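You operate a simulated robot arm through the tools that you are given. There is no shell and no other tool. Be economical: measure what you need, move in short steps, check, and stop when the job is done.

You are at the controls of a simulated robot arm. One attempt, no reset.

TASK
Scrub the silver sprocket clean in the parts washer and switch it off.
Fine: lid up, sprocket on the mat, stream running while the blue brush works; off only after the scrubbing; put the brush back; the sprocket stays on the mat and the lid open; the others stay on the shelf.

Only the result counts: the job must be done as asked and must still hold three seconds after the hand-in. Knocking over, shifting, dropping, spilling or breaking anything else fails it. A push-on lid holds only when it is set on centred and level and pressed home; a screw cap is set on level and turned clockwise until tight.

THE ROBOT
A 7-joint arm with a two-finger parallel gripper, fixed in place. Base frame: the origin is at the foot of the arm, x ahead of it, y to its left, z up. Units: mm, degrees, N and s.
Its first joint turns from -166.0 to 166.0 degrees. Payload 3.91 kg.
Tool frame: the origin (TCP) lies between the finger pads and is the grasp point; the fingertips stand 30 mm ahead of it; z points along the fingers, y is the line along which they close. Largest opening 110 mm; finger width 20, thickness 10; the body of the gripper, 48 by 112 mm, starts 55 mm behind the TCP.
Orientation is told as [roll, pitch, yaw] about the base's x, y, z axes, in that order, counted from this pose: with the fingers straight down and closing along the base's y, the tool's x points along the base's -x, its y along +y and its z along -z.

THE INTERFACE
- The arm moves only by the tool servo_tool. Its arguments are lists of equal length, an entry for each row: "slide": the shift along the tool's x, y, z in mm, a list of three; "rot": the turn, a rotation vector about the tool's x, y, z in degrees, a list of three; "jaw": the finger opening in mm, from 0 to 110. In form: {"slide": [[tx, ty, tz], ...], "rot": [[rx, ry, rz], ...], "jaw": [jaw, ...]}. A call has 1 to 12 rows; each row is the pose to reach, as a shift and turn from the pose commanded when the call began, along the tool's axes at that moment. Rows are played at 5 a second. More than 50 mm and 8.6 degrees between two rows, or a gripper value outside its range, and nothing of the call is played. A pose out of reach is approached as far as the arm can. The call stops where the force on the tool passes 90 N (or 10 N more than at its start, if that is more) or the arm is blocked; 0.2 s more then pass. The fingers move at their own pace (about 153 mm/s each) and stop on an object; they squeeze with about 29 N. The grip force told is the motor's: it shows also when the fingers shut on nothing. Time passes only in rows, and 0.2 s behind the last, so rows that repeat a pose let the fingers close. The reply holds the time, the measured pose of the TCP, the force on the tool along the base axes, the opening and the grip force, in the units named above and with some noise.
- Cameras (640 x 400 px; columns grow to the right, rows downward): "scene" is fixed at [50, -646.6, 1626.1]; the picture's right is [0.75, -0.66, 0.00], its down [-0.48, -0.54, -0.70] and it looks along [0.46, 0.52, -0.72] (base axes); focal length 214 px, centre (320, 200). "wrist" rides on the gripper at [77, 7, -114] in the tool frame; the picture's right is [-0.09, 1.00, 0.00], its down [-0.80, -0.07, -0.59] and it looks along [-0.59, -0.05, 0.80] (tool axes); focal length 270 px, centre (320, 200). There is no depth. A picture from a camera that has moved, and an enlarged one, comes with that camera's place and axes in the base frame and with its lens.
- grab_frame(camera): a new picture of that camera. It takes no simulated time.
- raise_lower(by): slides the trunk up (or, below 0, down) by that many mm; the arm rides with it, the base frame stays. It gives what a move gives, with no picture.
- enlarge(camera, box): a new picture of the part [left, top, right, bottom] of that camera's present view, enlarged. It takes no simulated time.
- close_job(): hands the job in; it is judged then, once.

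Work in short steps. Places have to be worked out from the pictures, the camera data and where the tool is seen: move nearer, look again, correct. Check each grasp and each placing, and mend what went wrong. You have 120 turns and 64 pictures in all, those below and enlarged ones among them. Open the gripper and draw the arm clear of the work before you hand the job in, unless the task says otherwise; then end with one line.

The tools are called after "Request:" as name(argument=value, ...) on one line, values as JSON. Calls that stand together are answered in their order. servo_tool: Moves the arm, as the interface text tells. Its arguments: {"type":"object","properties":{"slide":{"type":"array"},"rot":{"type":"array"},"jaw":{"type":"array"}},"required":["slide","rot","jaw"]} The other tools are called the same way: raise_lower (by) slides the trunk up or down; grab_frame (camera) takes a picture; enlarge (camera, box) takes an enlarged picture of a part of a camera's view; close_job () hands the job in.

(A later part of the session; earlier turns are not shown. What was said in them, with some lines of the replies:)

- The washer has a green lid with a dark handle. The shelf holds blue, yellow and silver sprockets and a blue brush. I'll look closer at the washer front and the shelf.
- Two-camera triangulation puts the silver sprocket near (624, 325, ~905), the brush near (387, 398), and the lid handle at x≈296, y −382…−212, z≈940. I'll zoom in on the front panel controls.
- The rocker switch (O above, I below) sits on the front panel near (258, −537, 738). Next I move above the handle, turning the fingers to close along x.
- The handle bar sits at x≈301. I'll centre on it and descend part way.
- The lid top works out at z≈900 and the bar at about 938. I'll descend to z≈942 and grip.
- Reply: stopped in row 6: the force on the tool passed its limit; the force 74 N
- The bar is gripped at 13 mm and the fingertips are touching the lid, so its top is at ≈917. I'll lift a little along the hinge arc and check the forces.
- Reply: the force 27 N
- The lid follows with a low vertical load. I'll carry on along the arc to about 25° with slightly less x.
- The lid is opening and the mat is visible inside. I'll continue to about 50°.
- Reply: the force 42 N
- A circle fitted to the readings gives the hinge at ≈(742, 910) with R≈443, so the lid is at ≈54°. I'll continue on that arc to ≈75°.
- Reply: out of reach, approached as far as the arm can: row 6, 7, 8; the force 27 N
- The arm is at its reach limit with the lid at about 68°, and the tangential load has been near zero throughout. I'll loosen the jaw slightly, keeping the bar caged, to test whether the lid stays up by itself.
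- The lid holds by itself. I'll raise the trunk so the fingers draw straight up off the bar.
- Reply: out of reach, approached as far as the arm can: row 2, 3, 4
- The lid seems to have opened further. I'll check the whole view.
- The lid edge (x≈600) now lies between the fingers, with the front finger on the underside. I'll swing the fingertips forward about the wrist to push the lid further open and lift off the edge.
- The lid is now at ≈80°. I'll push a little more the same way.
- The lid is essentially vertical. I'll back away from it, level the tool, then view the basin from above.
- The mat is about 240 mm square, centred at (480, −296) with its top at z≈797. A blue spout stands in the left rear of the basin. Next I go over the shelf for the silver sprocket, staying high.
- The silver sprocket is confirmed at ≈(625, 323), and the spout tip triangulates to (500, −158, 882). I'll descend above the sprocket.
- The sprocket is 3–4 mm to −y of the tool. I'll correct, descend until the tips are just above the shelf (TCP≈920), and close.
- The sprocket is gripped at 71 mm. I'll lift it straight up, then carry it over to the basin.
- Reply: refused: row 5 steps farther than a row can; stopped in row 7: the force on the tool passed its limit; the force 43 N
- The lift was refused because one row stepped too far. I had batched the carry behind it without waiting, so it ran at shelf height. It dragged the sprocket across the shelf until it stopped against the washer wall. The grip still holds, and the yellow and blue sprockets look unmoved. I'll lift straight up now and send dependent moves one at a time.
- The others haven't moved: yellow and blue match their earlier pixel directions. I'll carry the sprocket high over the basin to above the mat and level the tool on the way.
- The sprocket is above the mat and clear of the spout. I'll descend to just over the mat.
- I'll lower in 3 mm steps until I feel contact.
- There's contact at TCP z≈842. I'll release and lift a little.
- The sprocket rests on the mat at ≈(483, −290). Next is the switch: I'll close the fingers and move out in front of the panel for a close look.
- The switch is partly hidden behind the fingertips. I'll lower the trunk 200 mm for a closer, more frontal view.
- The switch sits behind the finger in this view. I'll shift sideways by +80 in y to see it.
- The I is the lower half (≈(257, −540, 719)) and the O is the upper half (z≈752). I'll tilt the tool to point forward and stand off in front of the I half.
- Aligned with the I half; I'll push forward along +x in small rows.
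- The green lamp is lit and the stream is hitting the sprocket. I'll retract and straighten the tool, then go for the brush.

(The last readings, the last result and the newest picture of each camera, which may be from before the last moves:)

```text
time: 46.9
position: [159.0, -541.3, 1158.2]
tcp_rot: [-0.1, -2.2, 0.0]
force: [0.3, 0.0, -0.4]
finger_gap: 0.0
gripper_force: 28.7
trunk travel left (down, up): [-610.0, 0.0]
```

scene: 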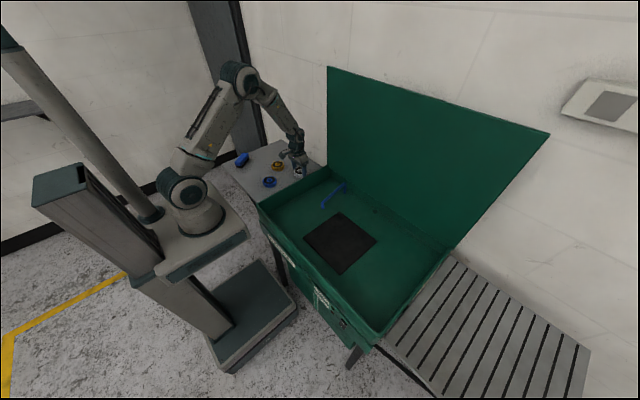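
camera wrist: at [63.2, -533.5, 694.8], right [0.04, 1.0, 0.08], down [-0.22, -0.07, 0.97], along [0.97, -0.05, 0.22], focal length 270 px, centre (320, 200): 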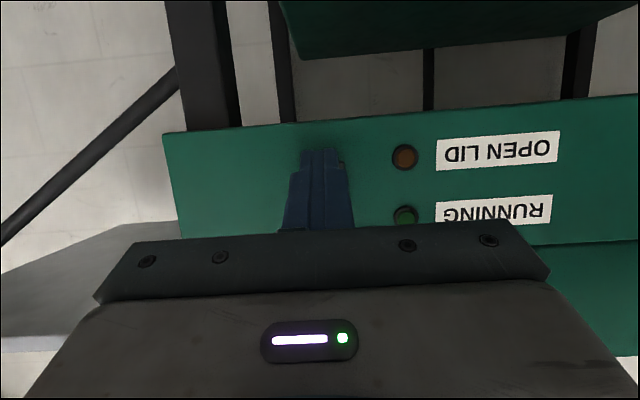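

Retracted. I'll sweep across toward the brush, staying high.

Request:
servo_tool(slide=[[-28, 34, 0], [-56, 68, 0], [-84, 102, 0], [-112, 136, 0], [-140, 170, 0], [-168, 204, 0], [-196, 238, 0], [-224, 272, 0], [-252, 306, 0], [-275, 345, 0], [-280, 390, 0], [-280, 435, 0]], rot=[[0, 1, 0], [0, 2, 0], [0, 2, 0], [0, 2, 0], [0, 2, 0], [0, 2, 0], [0, 2, 0], [0, 2, 0], [0, 2, 0], [0, 2, 0], [0, 2, 0], [0, 2, 0]], jaw=[0, 0, 0, 0, 0, 0, 0, 0, 50, 80, 110, 110])

```text
time: 49.5
position: [439.3, -103.8, 1167.4]
tcp_rot: [-0.2, -0.1, 0.2]
force: [0.5, 0.3, -0.4]
finger_gap: 109.8
gripper_force: 0.1
trunk travel left (down, up): [-610.0, 0.0]
```

Request:
servo_tool(slide=[[5, 44, 0], [10, 88, 0], [15, 132, 0], [20, 176, 0], [25, 220, 0], [30, 264, 0], [35, 308, 0], [40, 352, 0], [45, 396, 0], [50, 430, 0]], rot=[[0, 0, 0], [0, 0, 0], [0, 0, 0], [0, 0, 0], [0, 0, 0], [0, 0, 0], [0, 0, 0], [0, 0, 0], [0, 0, 0], [0, 0, 0]], jaw=[110, 110, 110, 110, 110, 110, 110, 110, 110, 110])

Request:
grab_frame(camera="wrist")

```text
time: 51.7
position: [388.5, 326.2, 1163.4]
tcp_rot: [-0.2, 0.0, -0.1]
force: [0.3, -0.5, 0.0]
finger_gap: 109.8
gripper_force: 0.0
trunk travel left (down, up): [-610.0, 0.0]
```

```text
24 pictures are left
camera wrist: at [311.2, 333.7, 1280.3], right [0.09, 1.0, 0.0], down [0.8, -0.07, 0.6], along [0.59, -0.05, -0.8], focal length 270 px, centre (320, 200)
```

wrist: 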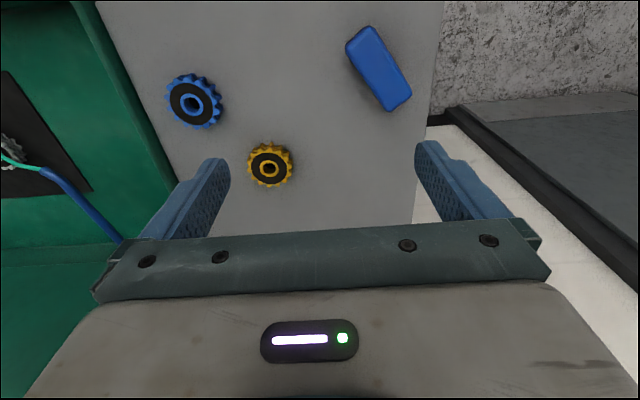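

The brush is centred at ≈(388, 403) with its long axis about 35° from x. I'll yaw to match, move above, and look closer.

Request:
servo_tool(slide=[[0, 20, 20], [0, 35, 45], [0, 50, 70], [0, 65, 95], [0, 76, 120]], rot=[[0, 0, -7], [0, 0, -14], [0, 0, -21], [0, 0, -28], [0, 0, -34.5]], jaw=[110, 110, 100, 90, 90])

Request:
grab_frame(camera="wrist")

Request:
enlarge(camera="scene", box=[210, 120, 290, 170])

```text
time: 52.9
position: [389.4, 400.1, 1043.6]
tcp_rot: [-0.2, 0.0, 34.6]
force: [0.3, 1.0, -0.3]
finger_gap: 90.1
gripper_force: 0.0
trunk travel left (down, up): [-610.0, 0.0]
```

```text
23 pictures are left
camera wrist: at [321.9, 364.0, 1160.3], right [-0.49, 0.87, 0.0], down [0.7, 0.4, 0.59], along [0.52, 0.29, -0.8], focal length 270 px, centre (320, 200)
```

wrist: 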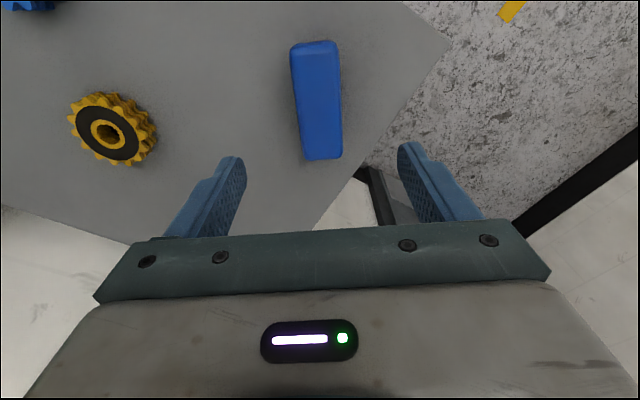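

```text
8.00 times, centred on (250, 145) of scene
camera zoom: at [50.0, -646.6, 1626.1], right [0.75, -0.66, 0.0], down [-0.48, -0.54, -0.7], along [0.46, 0.52, -0.72], focal length 1716 px, centre (880, 640)
```

zoom: 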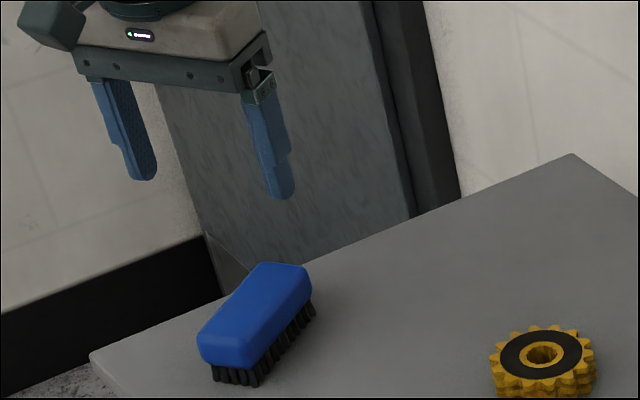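

The brush is aligned in the jaw, needing only 6 mm along its axis. The blue body spans roughly z 903–930. I'll descend to TCP≈929 and grip.

Request:
servo_tool(slide=[[6, 0, 40], [6, 0, 80], [6, 0, 105], [6, 0, 115]], rot=[[0, 0, 0], [0, 0, 0], [0, 0, 0], [0, 0, 0]], jaw=[90, 90, 90, 90])

Request:
enlarge(camera="scene", box=[210, 120, 290, 170])

```text
time: 53.9
position: [384.8, 397.3, 929.5]
tcp_rot: [-0.3, 0.0, 34.6]
force: [0.2, -0.3, 0.1]
finger_gap: 90.2
gripper_force: 0.1
trunk travel left (down, up): [-610.0, 0.0]
```

```text
8.00 times, centred on (250, 145) of scene
camera zoom: at [50.0, -646.6, 1626.1], right [0.75, -0.66, 0.0], down [-0.48, -0.54, -0.7], along [0.46, 0.52, -0.72], focal length 1716 px, centre (880, 640)
```

zoom: 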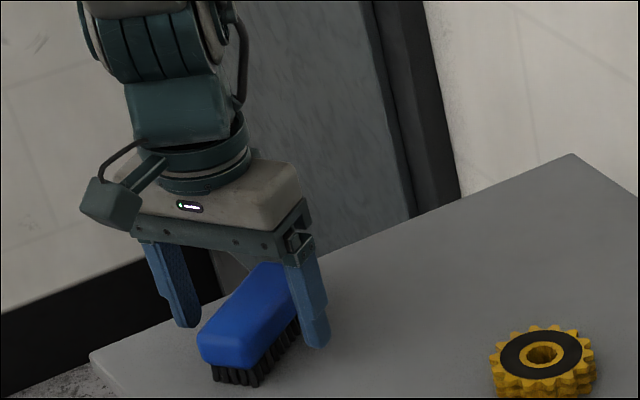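

Fingers straddle the brush; I'll close on it.

Request:
servo_tool(slide=[[0, 0, 0], [0, 0, 0], [0, 0, 0], [0, 0, 0]], rot=[[0, 0, 0], [0, 0, 0], [0, 0, 0], [0, 0, 0]], jaw=[15, 15, 15, 15])

```text
time: 54.9
position: [383.6, 396.7, 930.2]
tcp_rot: [-0.1, 0.0, 34.7]
force: [0.3, 0.2, 0.2]
finger_gap: 39.4
gripper_force: 29.2
trunk travel left (down, up): [-610.0, 0.0]
```

Gripped at 39 mm. I'll lift and check.

Request:
servo_tool(slide=[[0, 0, -20], [0, 0, -55], [0, 0, -95], [0, 0, -135], [0, 0, -175], [0, 0, -210]], rot=[[0, 0, 0], [0, 0, 0], [0, 0, 0], [0, 0, 0], [0, 0, 0], [0, 0, 0]], jaw=[15, 15, 15, 15, 15, 15])

Request:
enlarge(camera="scene", box=[190, 60, 318, 140])

```text
time: 56.3
position: [384.1, 397.7, 1141.1]
tcp_rot: [-0.2, 0.0, 34.6]
force: [0.5, -0.5, -0.3]
finger_gap: 39.3
gripper_force: 29.3
trunk travel left (down, up): [-610.0, 0.0]
```

```text
5.00 times, centred on (254, 100) of scene
camera zoom: at [50.0, -646.6, 1626.1], right [0.75, -0.66, 0.0], down [-0.48, -0.54, -0.7], along [0.46, 0.52, -0.72], focal length 1072 px, centre (650, 700)
```

zoom: 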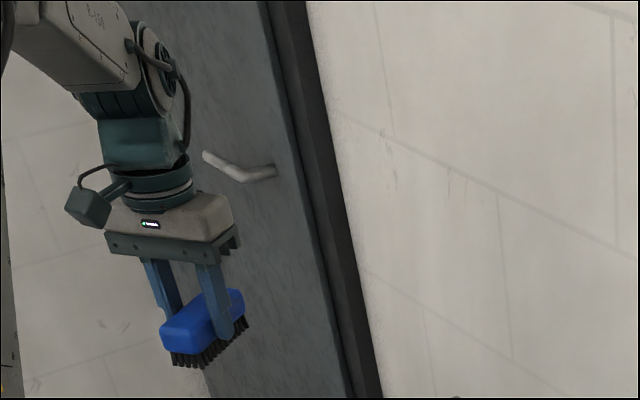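

The brush is held well. I'll carry it across, turning yaw back to 0 on the way.

Request:
servo_tool(slide=[[17.3, -36.7, 0], [34.6, -73.4, 0], [51.9, -110, 0], [69.2, -146.7, 0], [86.5, -183.4, 0], [103.8, -220, 0], [121, -256.7, 0], [138.3, -293.4, 0], [155.6, -330, 0], [172.9, -366.7, 0]], rot=[[0, 0, 3.5], [0, 0, 7], [0, 0, 10.5], [0, 0, 14], [0, 0, 17.5], [0, 0, 21], [0, 0, 24.5], [0, 0, 28], [0, 0, 31.5], [0, 0, 34.6]], jaw=[15, 15, 15, 15, 15, 15, 15, 15, 15, 15])

```text
time: 58.5
position: [449.8, -4.6, 1141.9]
tcp_rot: [-0.1, -0.2, -0.2]
force: [0.7, -0.1, -1.1]
finger_gap: 39.4
gripper_force: 29.0
trunk travel left (down, up): [-610.0, 0.0]
```

Request:
servo_tool(slide=[[-4, -40, 0], [-8, -80, 0], [-12, -120, 0], [-16, -160, 0], [-20, -200, 0], [-26, -240, 0], [-33, -285, 0], [-33, -285, 45], [-33, -285, 90], [-33, -285, 135], [-33, -285, 180], [-33, -285, 220]], rot=[[0, 0, 0], [0, 0, 0], [0, 0, 0], [0, 0, 0], [0, 0, 0], [0, 0, 0], [0, 0, 0], [0, 0, 0], [0, 0, 0], [0, 0, 0], [0, 0, 0], [0, 0, 0]], jaw=[15, 15, 15, 15, 15, 15, 15, 15, 15, 15, 15, 15])

Request:
enlarge(camera="scene", box=[280, 180, 390, 270])

```text
time: 61.1
position: [484.1, -288.4, 920.8]
tcp_rot: [-0.1, -0.1, -0.1]
force: [0.7, -0.5, -0.5]
finger_gap: 39.6
gripper_force: 29.0
trunk travel left (down, up): [-610.0, 0.0]
```

```text
4.44 times, centred on (335, 225) of scene
camera zoom: at [50.0, -646.6, 1626.1], right [0.75, -0.66, 0.0], down [-0.48, -0.54, -0.7], along [0.46, 0.52, -0.72], focal length 953 px, centre (253, 89)
```

zoom: 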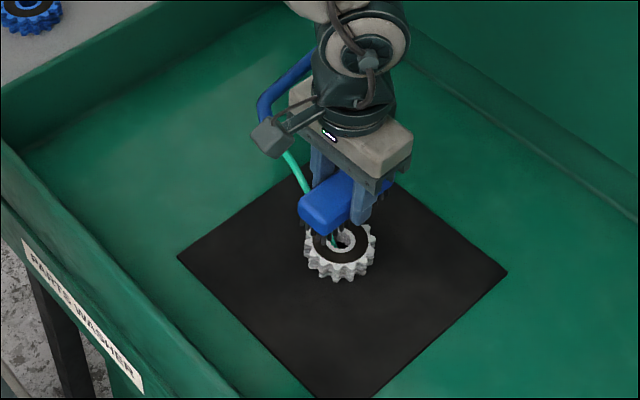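

The brush is above the sprocket and in the stream. I'll lower until light contact.

Request:
servo_tool(slide=[[0, 0, 15], [0, 0, 28], [0, 0, 36], [0, 0, 41], [0, 0, 45], [0, 0, 45]], rot=[[0, 0, 0], [0, 0, 0], [0, 0, 0], [0, 0, 0], [0, 0, 0], [0, 0, 0]], jaw=[15, 15, 15, 15, 15, 15])

Request:
enlarge(camera="scene", box=[280, 180, 390, 270])

```text
time: 62.5
position: [483.4, -288.4, 877.5]
tcp_rot: [-0.1, -0.1, 0.0]
force: [-0.7, -0.7, -0.7]
finger_gap: 39.4
gripper_force: 28.7
trunk travel left (down, up): [-610.0, 0.0]
```

```text
4.44 times, centred on (335, 225) of scene
camera zoom: at [50.0, -646.6, 1626.1], right [0.75, -0.66, 0.0], down [-0.48, -0.54, -0.7], along [0.46, 0.52, -0.72], focal length 953 px, centre (253, 89)
```

zoom: 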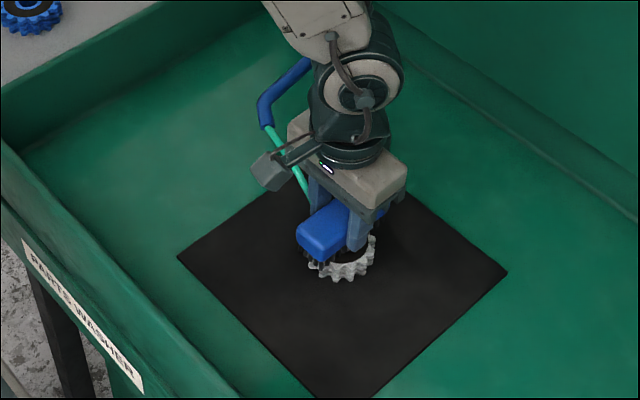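

No contact yet at 877, so I continue down in 2 mm rows.

Request:
servo_tool(slide=[[0, 0, 2], [0, 0, 4], [0, 0, 6], [0, 0, 6]], rot=[[0, 0, 0], [0, 0, 0], [0, 0, 0], [0, 0, 0]], jaw=[15, 15, 15, 15])

```text
time: 63.5
position: [483.8, -288.6, 872.8]
tcp_rot: [-0.2, -0.2, 0.0]
force: [0.0, 1.1, 15.7]
finger_gap: 39.6
gripper_force: 28.9
trunk travel left (down, up): [-610.0, 0.0]
```

Bristles are on the sprocket (≈16 N). I'll ease 1 mm and scrub back and forth along x.

Request:
servo_tool(slide=[[10, 0, -1], [20, 0, -1], [10, 0, -1], [0, 0, -1], [-10, 0, -1], [-20, 0, -1], [-10, 0, -1], [0, 0, -1], [10, 0, -1], [20, 0, -1], [10, 0, -1], [0, 0, -1]], rot=[[0, 0, 0], [0, 0, 0], [0, 0, 0], [0, 0, 0], [0, 0, 0], [0, 0, 0], [0, 0, 0], [0, 0, 0], [0, 0, 0], [0, 0, 0], [0, 0, 0], [0, 0, 0]], jaw=[15, 15, 15, 15, 15, 15, 15, 15, 15, 15, 15, 15])

Request:
enlarge(camera="scene", box=[280, 180, 390, 270])

```text
time: 66.1
position: [480.7, -289.2, 873.8]
tcp_rot: [-0.2, -0.1, 0.1]
force: [-4.8, -1.5, 13.0]
finger_gap: 39.4
gripper_force: 28.9
trunk travel left (down, up): [-610.0, 0.0]
```

```text
4.44 times, centred on (335, 225) of scene
camera zoom: at [50.0, -646.6, 1626.1], right [0.75, -0.66, 0.0], down [-0.48, -0.54, -0.7], along [0.46, 0.52, -0.72], focal length 953 px, centre (253, 89)
```

zoom: 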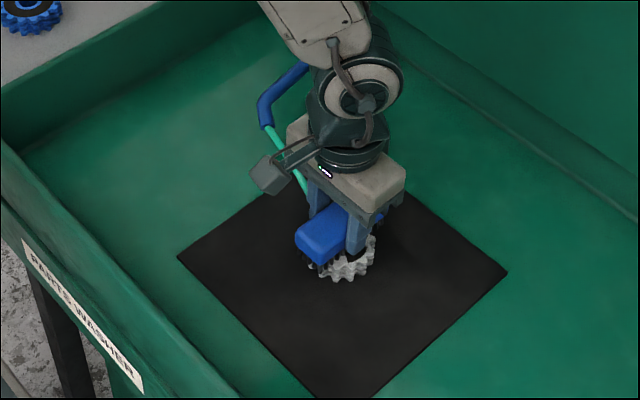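

The sprocket stays in place and the force is steady. I'll scrub more, covering the y extent too.

Request:
servo_tool(slide=[[12, 6, 0], [20, 12, 0], [8, 14, 0], [-8, 14, 0], [-20, 10, 0], [-8, 4, 0], [8, -4, 0], [20, -10, 0], [8, -14, 0], [-8, -14, 0], [-20, -8, 0], [-5, 0, 0]], rot=[[0, 0, 0], [0, 0, 0], [0, 0, 0], [0, 0, 0], [0, 0, 0], [0, 0, 0], [0, 0, 0], [0, 0, 0], [0, 0, 0], [0, 0, 0], [0, 0, 0], [0, 0, 0]], jaw=[15, 15, 15, 15, 15, 15, 15, 15, 15, 15, 15, 15])

Request:
servo_tool(slide=[[15, 0, 0], [25, 0, 0], [10, 0, 0], [-10, 0, 0], [-20, 0, 0], [-5, 0, 0], [10, 0, 0], [25, 0, 0], [10, 0, 0], [-10, 0, 0], [-20, 0, 0], [0, 0, 0]], rot=[[0, 0, 0], [0, 0, 0], [0, 0, 0], [0, 0, 0], [0, 0, 0], [0, 0, 0], [0, 0, 0], [0, 0, 0], [0, 0, 0], [0, 0, 0], [0, 0, 0], [0, 0, 0]], jaw=[15, 15, 15, 15, 15, 15, 15, 15, 15, 15, 15, 15])

```text
time: 68.7
position: [487.3, -287.5, 873.9]
tcp_rot: [-0.1, -0.1, 0.0]
force: [-1.1, 0.8, 8.1]
finger_gap: 39.3
gripper_force: 28.2
trunk travel left (down, up): [-610.0, 0.0]
```

```text
time: 71.3
position: [487.8, -287.5, 872.8]
tcp_rot: [-0.1, -0.1, -0.2]
force: [-2.7, 1.1, 5.4]
finger_gap: 39.6
gripper_force: 28.9
trunk travel left (down, up): [-610.0, 0.0]
```

I'll lift off and inspect the sprocket and brush.

Request:
servo_tool(slide=[[0, 0, -25], [0, 0, -65], [0, 0, -105], [40, 0, -140], [80, 0, -160], [120, 0, -170]], rot=[[0, 0, 0], [0, 0, 0], [0, 0, 0], [0, 0, 0], [0, 0, 0], [0, 0, 0]], jaw=[15, 15, 15, 15, 15, 15])

Request:
grab_frame(camera="wrist")

Request:
enlarge(camera="scene", box=[270, 160, 390, 260])

```text
refused: row 4 steps farther than a row can; nothing moved
```

```text
16 pictures are left
camera wrist: at [409.9, -280.4, 988.4], right [0.09, 1.0, 0.0], down [0.8, -0.07, 0.6], along [0.59, -0.05, -0.8], focal length 270 px, centre (320, 200)
```

wrist: 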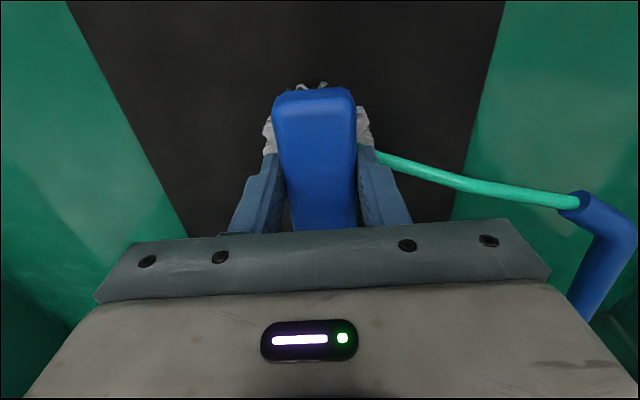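

```text
4.00 times, centred on (330, 210) of scene
camera zoom: at [50.0, -646.6, 1626.1], right [0.75, -0.66, 0.0], down [-0.48, -0.54, -0.7], along [0.46, 0.52, -0.72], focal length 858 px, centre (280, 160)
```

zoom: 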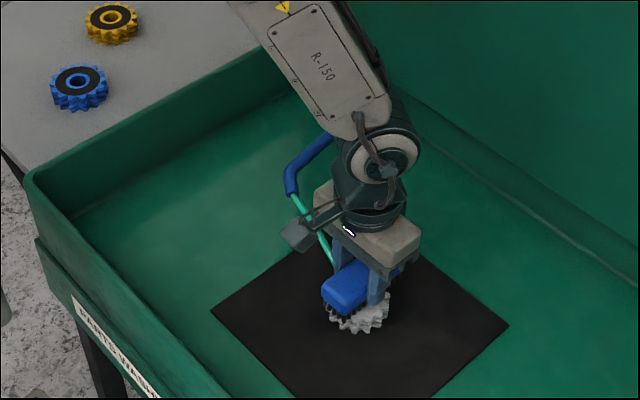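

The sprocket and brush are well placed. While still in contact I'll press 1 mm more and do one more set of strokes.

Request:
servo_tool(slide=[[15, 0, 1], [25, 5, 1], [10, 8, 1], [-10, 8, 1], [-20, 4, 1], [-5, 0, 1], [10, -4, 1], [25, -8, 1], [10, -8, 1], [-10, -4, 1], [-20, 0, 1], [0, 0, 1]], rot=[[0, 0, 0], [0, 0, 0], [0, 0, 0], [0, 0, 0], [0, 0, 0], [0, 0, 0], [0, 0, 0], [0, 0, 0], [0, 0, 0], [0, 0, 0], [0, 0, 0], [0, 0, 0]], jaw=[15, 15, 15, 15, 15, 15, 15, 15, 15, 15, 15, 15])

```text
time: 73.9
position: [487.9, -286.7, 872.0]
tcp_rot: [-0.1, -0.1, 0.1]
force: [0.6, 3.9, 16.2]
finger_gap: 39.5
gripper_force: 28.9
trunk travel left (down, up): [-610.0, 0.0]
```

Scrubbing was under good contact. Now I lift off with the brush and look at the sprocket.

Request:
servo_tool(slide=[[0, 0, -25], [0, 0, -65], [0, 0, -105], [0, 0, -150], [0, 0, -195], [0, 0, -240], [0, 0, -272]], rot=[[0, 0, 0], [0, 0, 0], [0, 0, 0], [0, 0, 0], [0, 0, 0], [0, 0, 0], [0, 0, 0]], jaw=[15, 15, 15, 15, 15, 15, 15])

Request:
enlarge(camera="scene", box=[290, 170, 390, 270])

```text
time: 75.5
position: [487.9, -287.2, 1143.2]
tcp_rot: [0.0, -0.1, -0.1]
force: [-0.2, -0.4, -1.1]
finger_gap: 39.3
gripper_force: 28.8
trunk travel left (down, up): [-610.0, 0.0]
```

```text
4.00 times, centred on (340, 220) of scene
camera zoom: at [50.0, -646.6, 1626.1], right [0.75, -0.66, 0.0], down [-0.48, -0.54, -0.7], along [0.46, 0.52, -0.72], focal length 858 px, centre (240, 120)
```

zoom: 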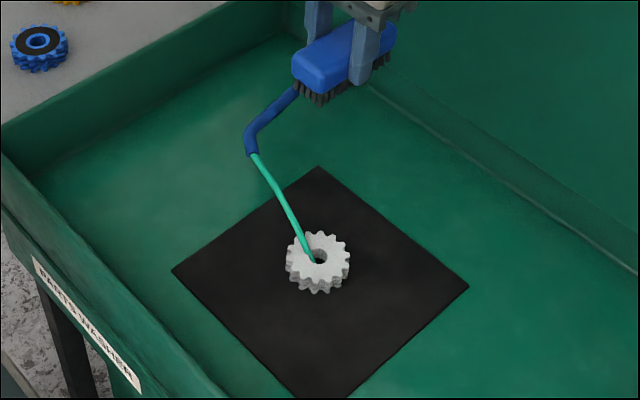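

The dark grime ring is gone, so the sprocket is clean. I'll return the brush to its original spot, reversing the path.

Request:
servo_tool(slide=[[6, 42, 0], [12, 84, 0], [18, 126, 0], [24, 168, 0], [30, 210, 0], [36, 250, 0], [38, 282, 0]], rot=[[0, 0, 0], [0, 0, 0], [0, 0, 0], [0, 0, 0], [0, 0, 0], [0, 0, 0], [0, 0, 0]], jaw=[15, 15, 15, 15, 15, 15, 15])

```text
time: 77.1
position: [449.6, -4.1, 1143.4]
tcp_rot: [-0.1, -0.1, -0.1]
force: [-0.1, 1.2, -1.2]
finger_gap: 39.5
gripper_force: 28.9
trunk travel left (down, up): [-610.0, 0.0]
```

Request:
servo_tool(slide=[[6.5, 40.1, 0], [13.1, 80.2, 0], [19.6, 120.3, 0], [26.2, 160.4, 0], [32.7, 200.5, 0], [39.3, 240.6, 0], [45.8, 280.7, 0], [52.4, 320.8, 0], [59, 361, 0], [65.5, 401, 0]], rot=[[0, 0, -3.5], [0, 0, -7], [0, 0, -10.5], [0, 0, -14], [0, 0, -17.5], [0, 0, -21], [0, 0, -24.5], [0, 0, -28], [0, 0, -31.5], [0, 0, -34.7]], jaw=[15, 15, 15, 15, 15, 15, 15, 15, 15, 15])

```text
time: 79.3
position: [384.6, 397.4, 1140.7]
tcp_rot: [-0.1, 0.0, 34.7]
force: [0.2, 0.2, -0.9]
finger_gap: 39.4
gripper_force: 29.2
trunk travel left (down, up): [-610.0, 0.0]
```

The brush is back above its original spot (gripped there at z≈930). I'll descend to 934 and then ease down to contact.

Request:
servo_tool(slide=[[0, 0, 45], [0, 0, 90], [0, 0, 135], [0, 0, 175], [0, 0, 198], [0, 0, 206]], rot=[[0, 0, 0], [0, 0, 0], [0, 0, 0], [0, 0, 0], [0, 0, 0], [0, 0, 0]], jaw=[15, 15, 15, 15, 15, 15])

Request:
servo_tool(slide=[[0, 0, 1.5], [0, 0, 3], [0, 0, 4.5], [0, 0, 4.5]], rot=[[0, 0, 0], [0, 0, 0], [0, 0, 0], [0, 0, 0]], jaw=[15, 15, 15, 15])

```text
time: 80.7
position: [384.2, 394.8, 935.9]
tcp_rot: [-0.1, 0.0, 34.7]
force: [-0.4, -0.1, -0.3]
finger_gap: 39.4
gripper_force: 29.2
trunk travel left (down, up): [-610.0, 0.0]
```

```text
time: 81.7
position: [384.9, 394.1, 930.8]
tcp_rot: [-0.2, 0.0, 34.7]
force: [0.1, -0.2, -0.3]
finger_gap: 39.5
gripper_force: 29.1
trunk travel left (down, up): [-610.0, 0.0]
```

No contact yet, so I lower further in 1 mm rows with a small y correction.

Request:
servo_tool(slide=[[-1.4, 2, 0.5], [-1.4, 2, 1.5], [-1.4, 2, 2.5], [-1.4, 2, 2.5]], rot=[[0, 0, 0], [0, 0, 0], [0, 0, 0], [0, 0, 0]], jaw=[15, 15, 15, 15])

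```text
time: 82.7
position: [384.2, 396.4, 929.4]
tcp_rot: [-0.2, 0.1, 34.6]
force: [0.1, -0.9, 2.7]
finger_gap: 39.6
gripper_force: 28.9
trunk travel left (down, up): [-610.0, 0.0]
```

Force has risen to ≈3 N, so the brush is resting on the shelf. I'll release and lift.

Request:
servo_tool(slide=[[0, 0, 0], [0, 0, 0], [0, 0, 0], [0, 0, -35], [0, 0, -75], [0, 0, -120], [0, 0, -165], [0, 0, -210]], rot=[[0, 0, 0], [0, 0, 0], [0, 0, 0], [0, 0, 0], [0, 0, 0], [0, 0, 0], [0, 0, 0], [0, 0, 0]], jaw=[85, 85, 85, 85, 85, 85, 85, 85])

Request:
enlarge(camera="scene", box=[210, 120, 320, 205])

```text
time: 84.5
position: [382.6, 397.7, 1138.3]
tcp_rot: [-0.1, -0.1, 34.6]
force: [-0.8, -0.9, -1.2]
finger_gap: 85.2
gripper_force: 0.0
trunk travel left (down, up): [-610.0, 0.0]
```

```text
4.71 times, centred on (265, 162) of scene
camera zoom: at [50.0, -646.6, 1626.1], right [0.75, -0.66, 0.0], down [-0.48, -0.54, -0.7], along [0.46, 0.52, -0.72], focal length 1009 px, centre (579, 376)
```

zoom: 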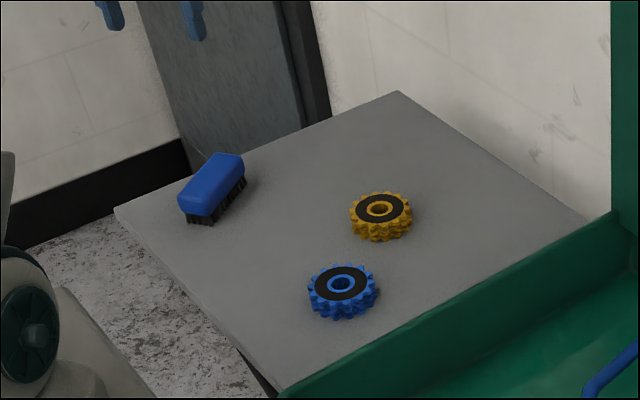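

The brush is back in place. I'll return to the switch: first swing across with the fingers closing and yaw back to 0.

Request:
servo_tool(slide=[[19.9, -37.1, 0], [39.8, -74.2, 0], [59.7, -111.2, 0], [79.7, -148.3, 0], [99.6, -185.4, 0], [119.5, -222.5, 0], [139.4, -259.6, 0], [159.3, -296.7, 0], [179.2, -333.7, 0], [199.2, -370.8, 0], [219, -408, 0], [239, -445, 0]], rot=[[0, 0, 3], [0, 0, 6], [0, 0, 9], [0, 0, 12], [0, 0, 15], [0, 0, 18], [0, 0, 21], [0, 0, 24], [0, 0, 27], [0, 0, 30], [0, 0, 33], [0, 0, 34.6]], jaw=[85, 60, 30, 0, 0, 0, 0, 0, 0, 0, 0, 0])

```text
time: 87.1
position: [442.6, -105.6, 1139.6]
tcp_rot: [-0.1, -0.2, 0.1]
force: [-0.3, 0.5, -0.9]
finger_gap: 0.1
gripper_force: 29.2
trunk travel left (down, up): [-610.0, 0.0]
```

Request:
servo_tool(slide=[[20, -38, 0], [42, -76, 0], [66, -114, 0], [90, -151, 0], [116, -188, 0], [142, -225, 0], [168, -262, 0], [194, -298, 0], [220, -334, 0], [247, -370, 0], [274, -404, 0], [300, -436, 0]], rot=[[0, 0, 0], [0, 0, 0], [0, 0, 0], [0, 0, 0], [0, 0, 0], [0, 0, 0], [0, 0, 0], [0, 0, 0], [0, 0, 0], [0, 0, 0], [0, 0, 0], [0, 0, 0]], jaw=[0, 0, 0, 0, 0, 0, 0, 0, 0, 0, 0, 0])

Request:
raise_lower(by=-200)

```text
time: 89.7
position: [140.2, -542.6, 1141.0]
tcp_rot: [0.0, -0.1, -0.1]
force: [0.1, -0.1, 0.4]
finger_gap: 0.0
gripper_force: 29.0
trunk travel left (down, up): [-610.0, 0.0]
```

```text
time: 91.8
position: [141.4, -542.2, 941.3]
tcp_rot: [-0.1, -0.2, 0.1]
force: [0.7, 0.1, 0.7]
finger_gap: 0.3
gripper_force: 29.2
trunk travel left (down, up): [-410.0, 200.0]
```

I'll tilt forward and stand off in front of the O (upper) half at z≈755.

Request:
servo_tool(slide=[[-4, 0, 20], [-8, 0, 41], [-12, 0, 62], [-18, 0, 83], [-24, 1, 104], [-32, 1, 125], [-40, 2, 146], [-49, 2, 166], [-58, 2, 185]], rot=[[0, -7.3, 0], [0, -14.6, 0], [0, -22, 0], [0, -29.3, 0], [0, -36.6, 0], [0, -44, 0], [0, -51.3, 0], [0, -58.6, 0], [0, -66, 0]], jaw=[0, 0, 0, 0, 0, 0, 0, 0, 0])

Request:
enlarge(camera="scene", box=[280, 240, 400, 340])

```text
time: 93.8
position: [199.7, -540.7, 755.6]
tcp_rot: [-0.4, -66.2, 0.5]
force: [0.8, 0.0, 0.8]
finger_gap: 0.0
gripper_force: 28.8
trunk travel left (down, up): [-410.0, 200.0]
```

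```text
4.00 times, centred on (340, 290) of scene
camera zoom: at [50.0, -646.6, 1626.1], right [0.75, -0.66, 0.0], down [-0.48, -0.54, -0.7], along [0.46, 0.52, -0.72], focal length 858 px, centre (240, -160)
```

zoom: 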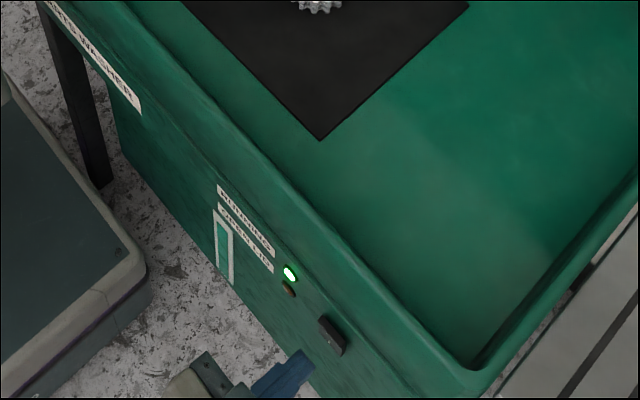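

Now the fingertip is in front of the O half. I'll push along +x in small rows, watching the force.

Request:
servo_tool(slide=[[-4, 0, 9], [-6.5, 0, 14.6], [-8, 0, 18], [-9, 0, 20.5], [-10.2, 0, 23], [-11.4, 0, 25.6], [-12.6, 0, 28.3]], rot=[[0, 0, 0], [0, 0, 0], [0, 0, 0], [0, 0, 0], [0, 0, 0], [0, 0, 0], [0, 0, 0]], jaw=[0, 0, 0, 0, 0, 0, 0])

Request:
enlarge(camera="scene", box=[260, 180, 420, 340])

```text
time: 95.4
position: [228.1, -539.1, 756.3]
tcp_rot: [-0.3, -65.9, 0.2]
force: [-14.0, 4.8, 1.2]
finger_gap: 0.0
gripper_force: 28.5
trunk travel left (down, up): [-410.0, 200.0]
```

```text
2.50 times, centred on (340, 260) of scene
camera zoom: at [50.0, -646.6, 1626.1], right [0.75, -0.66, 0.0], down [-0.48, -0.54, -0.7], along [0.46, 0.52, -0.72], focal length 536 px, centre (270, 50)
```

zoom: 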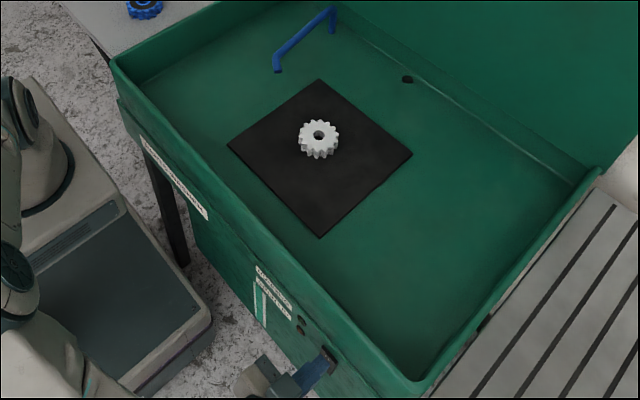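

The stream has stopped and the running lamp is off. I'll retract the arm, straighten up, and open the gripper.

Request:
servo_tool(slide=[[16.3, 0, -36.6], [28.5, 0, -64], [1.1, 0, -76], [-26.3, 0, -88.4], [-53.8, 0, -100.6], [-81, 0, -112.8], [-108.6, 0, -125], [-136, 0, -137], [-163.4, 0, -149.5], [-190.9, 0, -161.7]], rot=[[0, 0, 0], [0, 0, 0], [0, 8, 0], [0, 16, 0], [0, 24, 0], [0, 32, 0], [0, 40, 0], [0, 48, 0], [0, 56, 0], [0, 64, 0]], jaw=[0, 0, 0, 0, 0, 0, 30, 60, 80, 80])

Request:
raise_lower(by=200)

Request:
grab_frame(camera="scene")

Request:
enlarge(camera="scene", box=[280, 240, 400, 340])

```text
time: 97.6
position: [160.3, -539.6, 997.5]
tcp_rot: [-0.2, -2.0, 0.0]
force: [-0.3, 0.2, 0.0]
finger_gap: 79.8
gripper_force: 0.2
trunk travel left (down, up): [-410.0, 200.0]
```

```text
time: 99.8
position: [160.6, -538.7, 1197.4]
tcp_rot: [0.0, -2.0, 0.1]
force: [-0.4, -0.8, -0.1]
finger_gap: 80.1
gripper_force: 0.1
trunk travel left (down, up): [-610.0, 0.0]
```

```text
10 pictures are left
```

scene: 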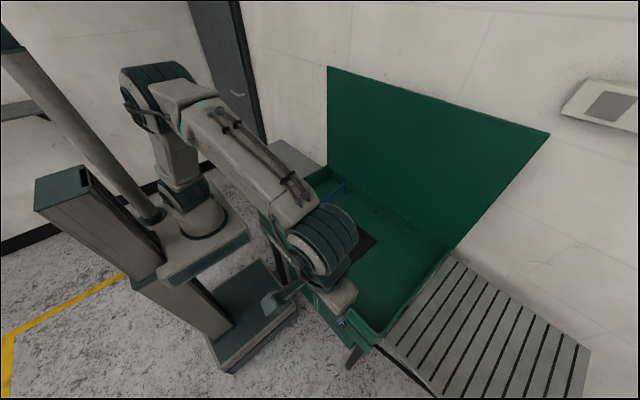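

```text
4.00 times, centred on (340, 290) of scene
camera zoom: at [50.0, -646.6, 1626.1], right [0.75, -0.66, 0.0], down [-0.48, -0.54, -0.7], along [0.46, 0.52, -0.72], focal length 858 px, centre (240, -160)
```

zoom: 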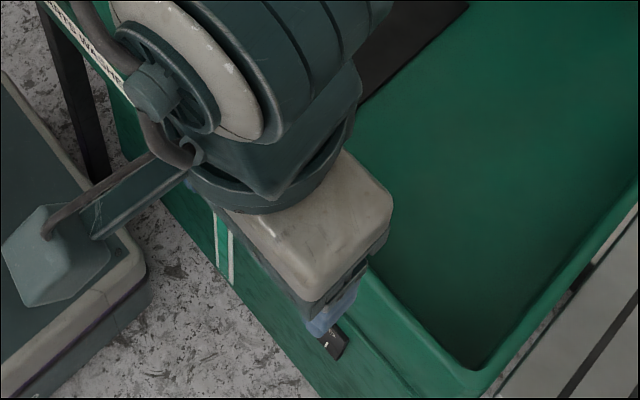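

The arm blocks the view, so I'll move it higher and clear to make a final check.

Request:
servo_tool(slide=[[-20, 25, -25], [-40, 50, -50], [-60, 75, -75], [-80, 110, -100], [-100, 145, -125], [-120, 180, -150], [-140, 215, -175], [-150, 255, -190], [-160, 295, -200], [-170, 335, -205], [-180, 375, -210], [-185, 415, -215]], rot=[[0, 0, 0], [0, 1, 0], [0, 2, 0], [0, 2, 0], [0, 2, 0], [0, 2, 0], [0, 2, 0], [0, 2, 0], [0, 2, 0], [0, 2, 0], [0, 2, 0], [0, 2, 0]], jaw=[80, 80, 80, 80, 80, 80, 80, 80, 80, 80, 80, 80])

Request:
grab_frame(camera="scene")

```text
time: 102.4
position: [335.8, -123.2, 1418.3]
tcp_rot: [-0.3, -0.1, 0.0]
force: [0.3, 0.6, 0.2]
finger_gap: 80.2
gripper_force: 0.1
trunk travel left (down, up): [-610.0, 0.0]
```

```text
8 pictures are left
```

scene: 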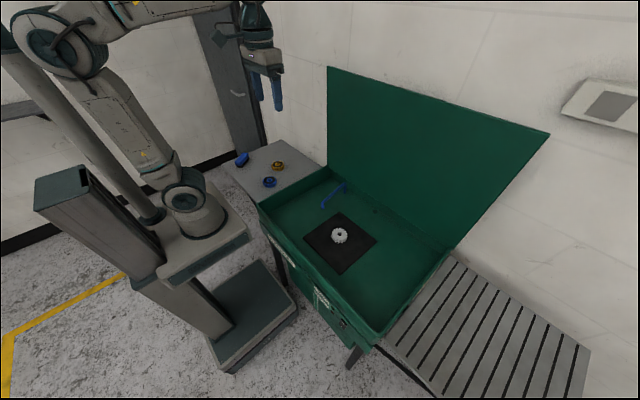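

The lid is open, the clean sprocket is on the mat, the stream is off, the brush is back, the other sprockets are on the shelf, and the arm is clear. I'll hand the job in.

Request:
close_job()

```text
The job is handed in.
```

The silver sprocket is scrubbed clean and on the mat, the washer is off with its lid open, and the brush is back on the shelf. On pickup I accidentally dragged the silver sprocket along the shelf into the washer wall; the yellow and blue ones did not move.
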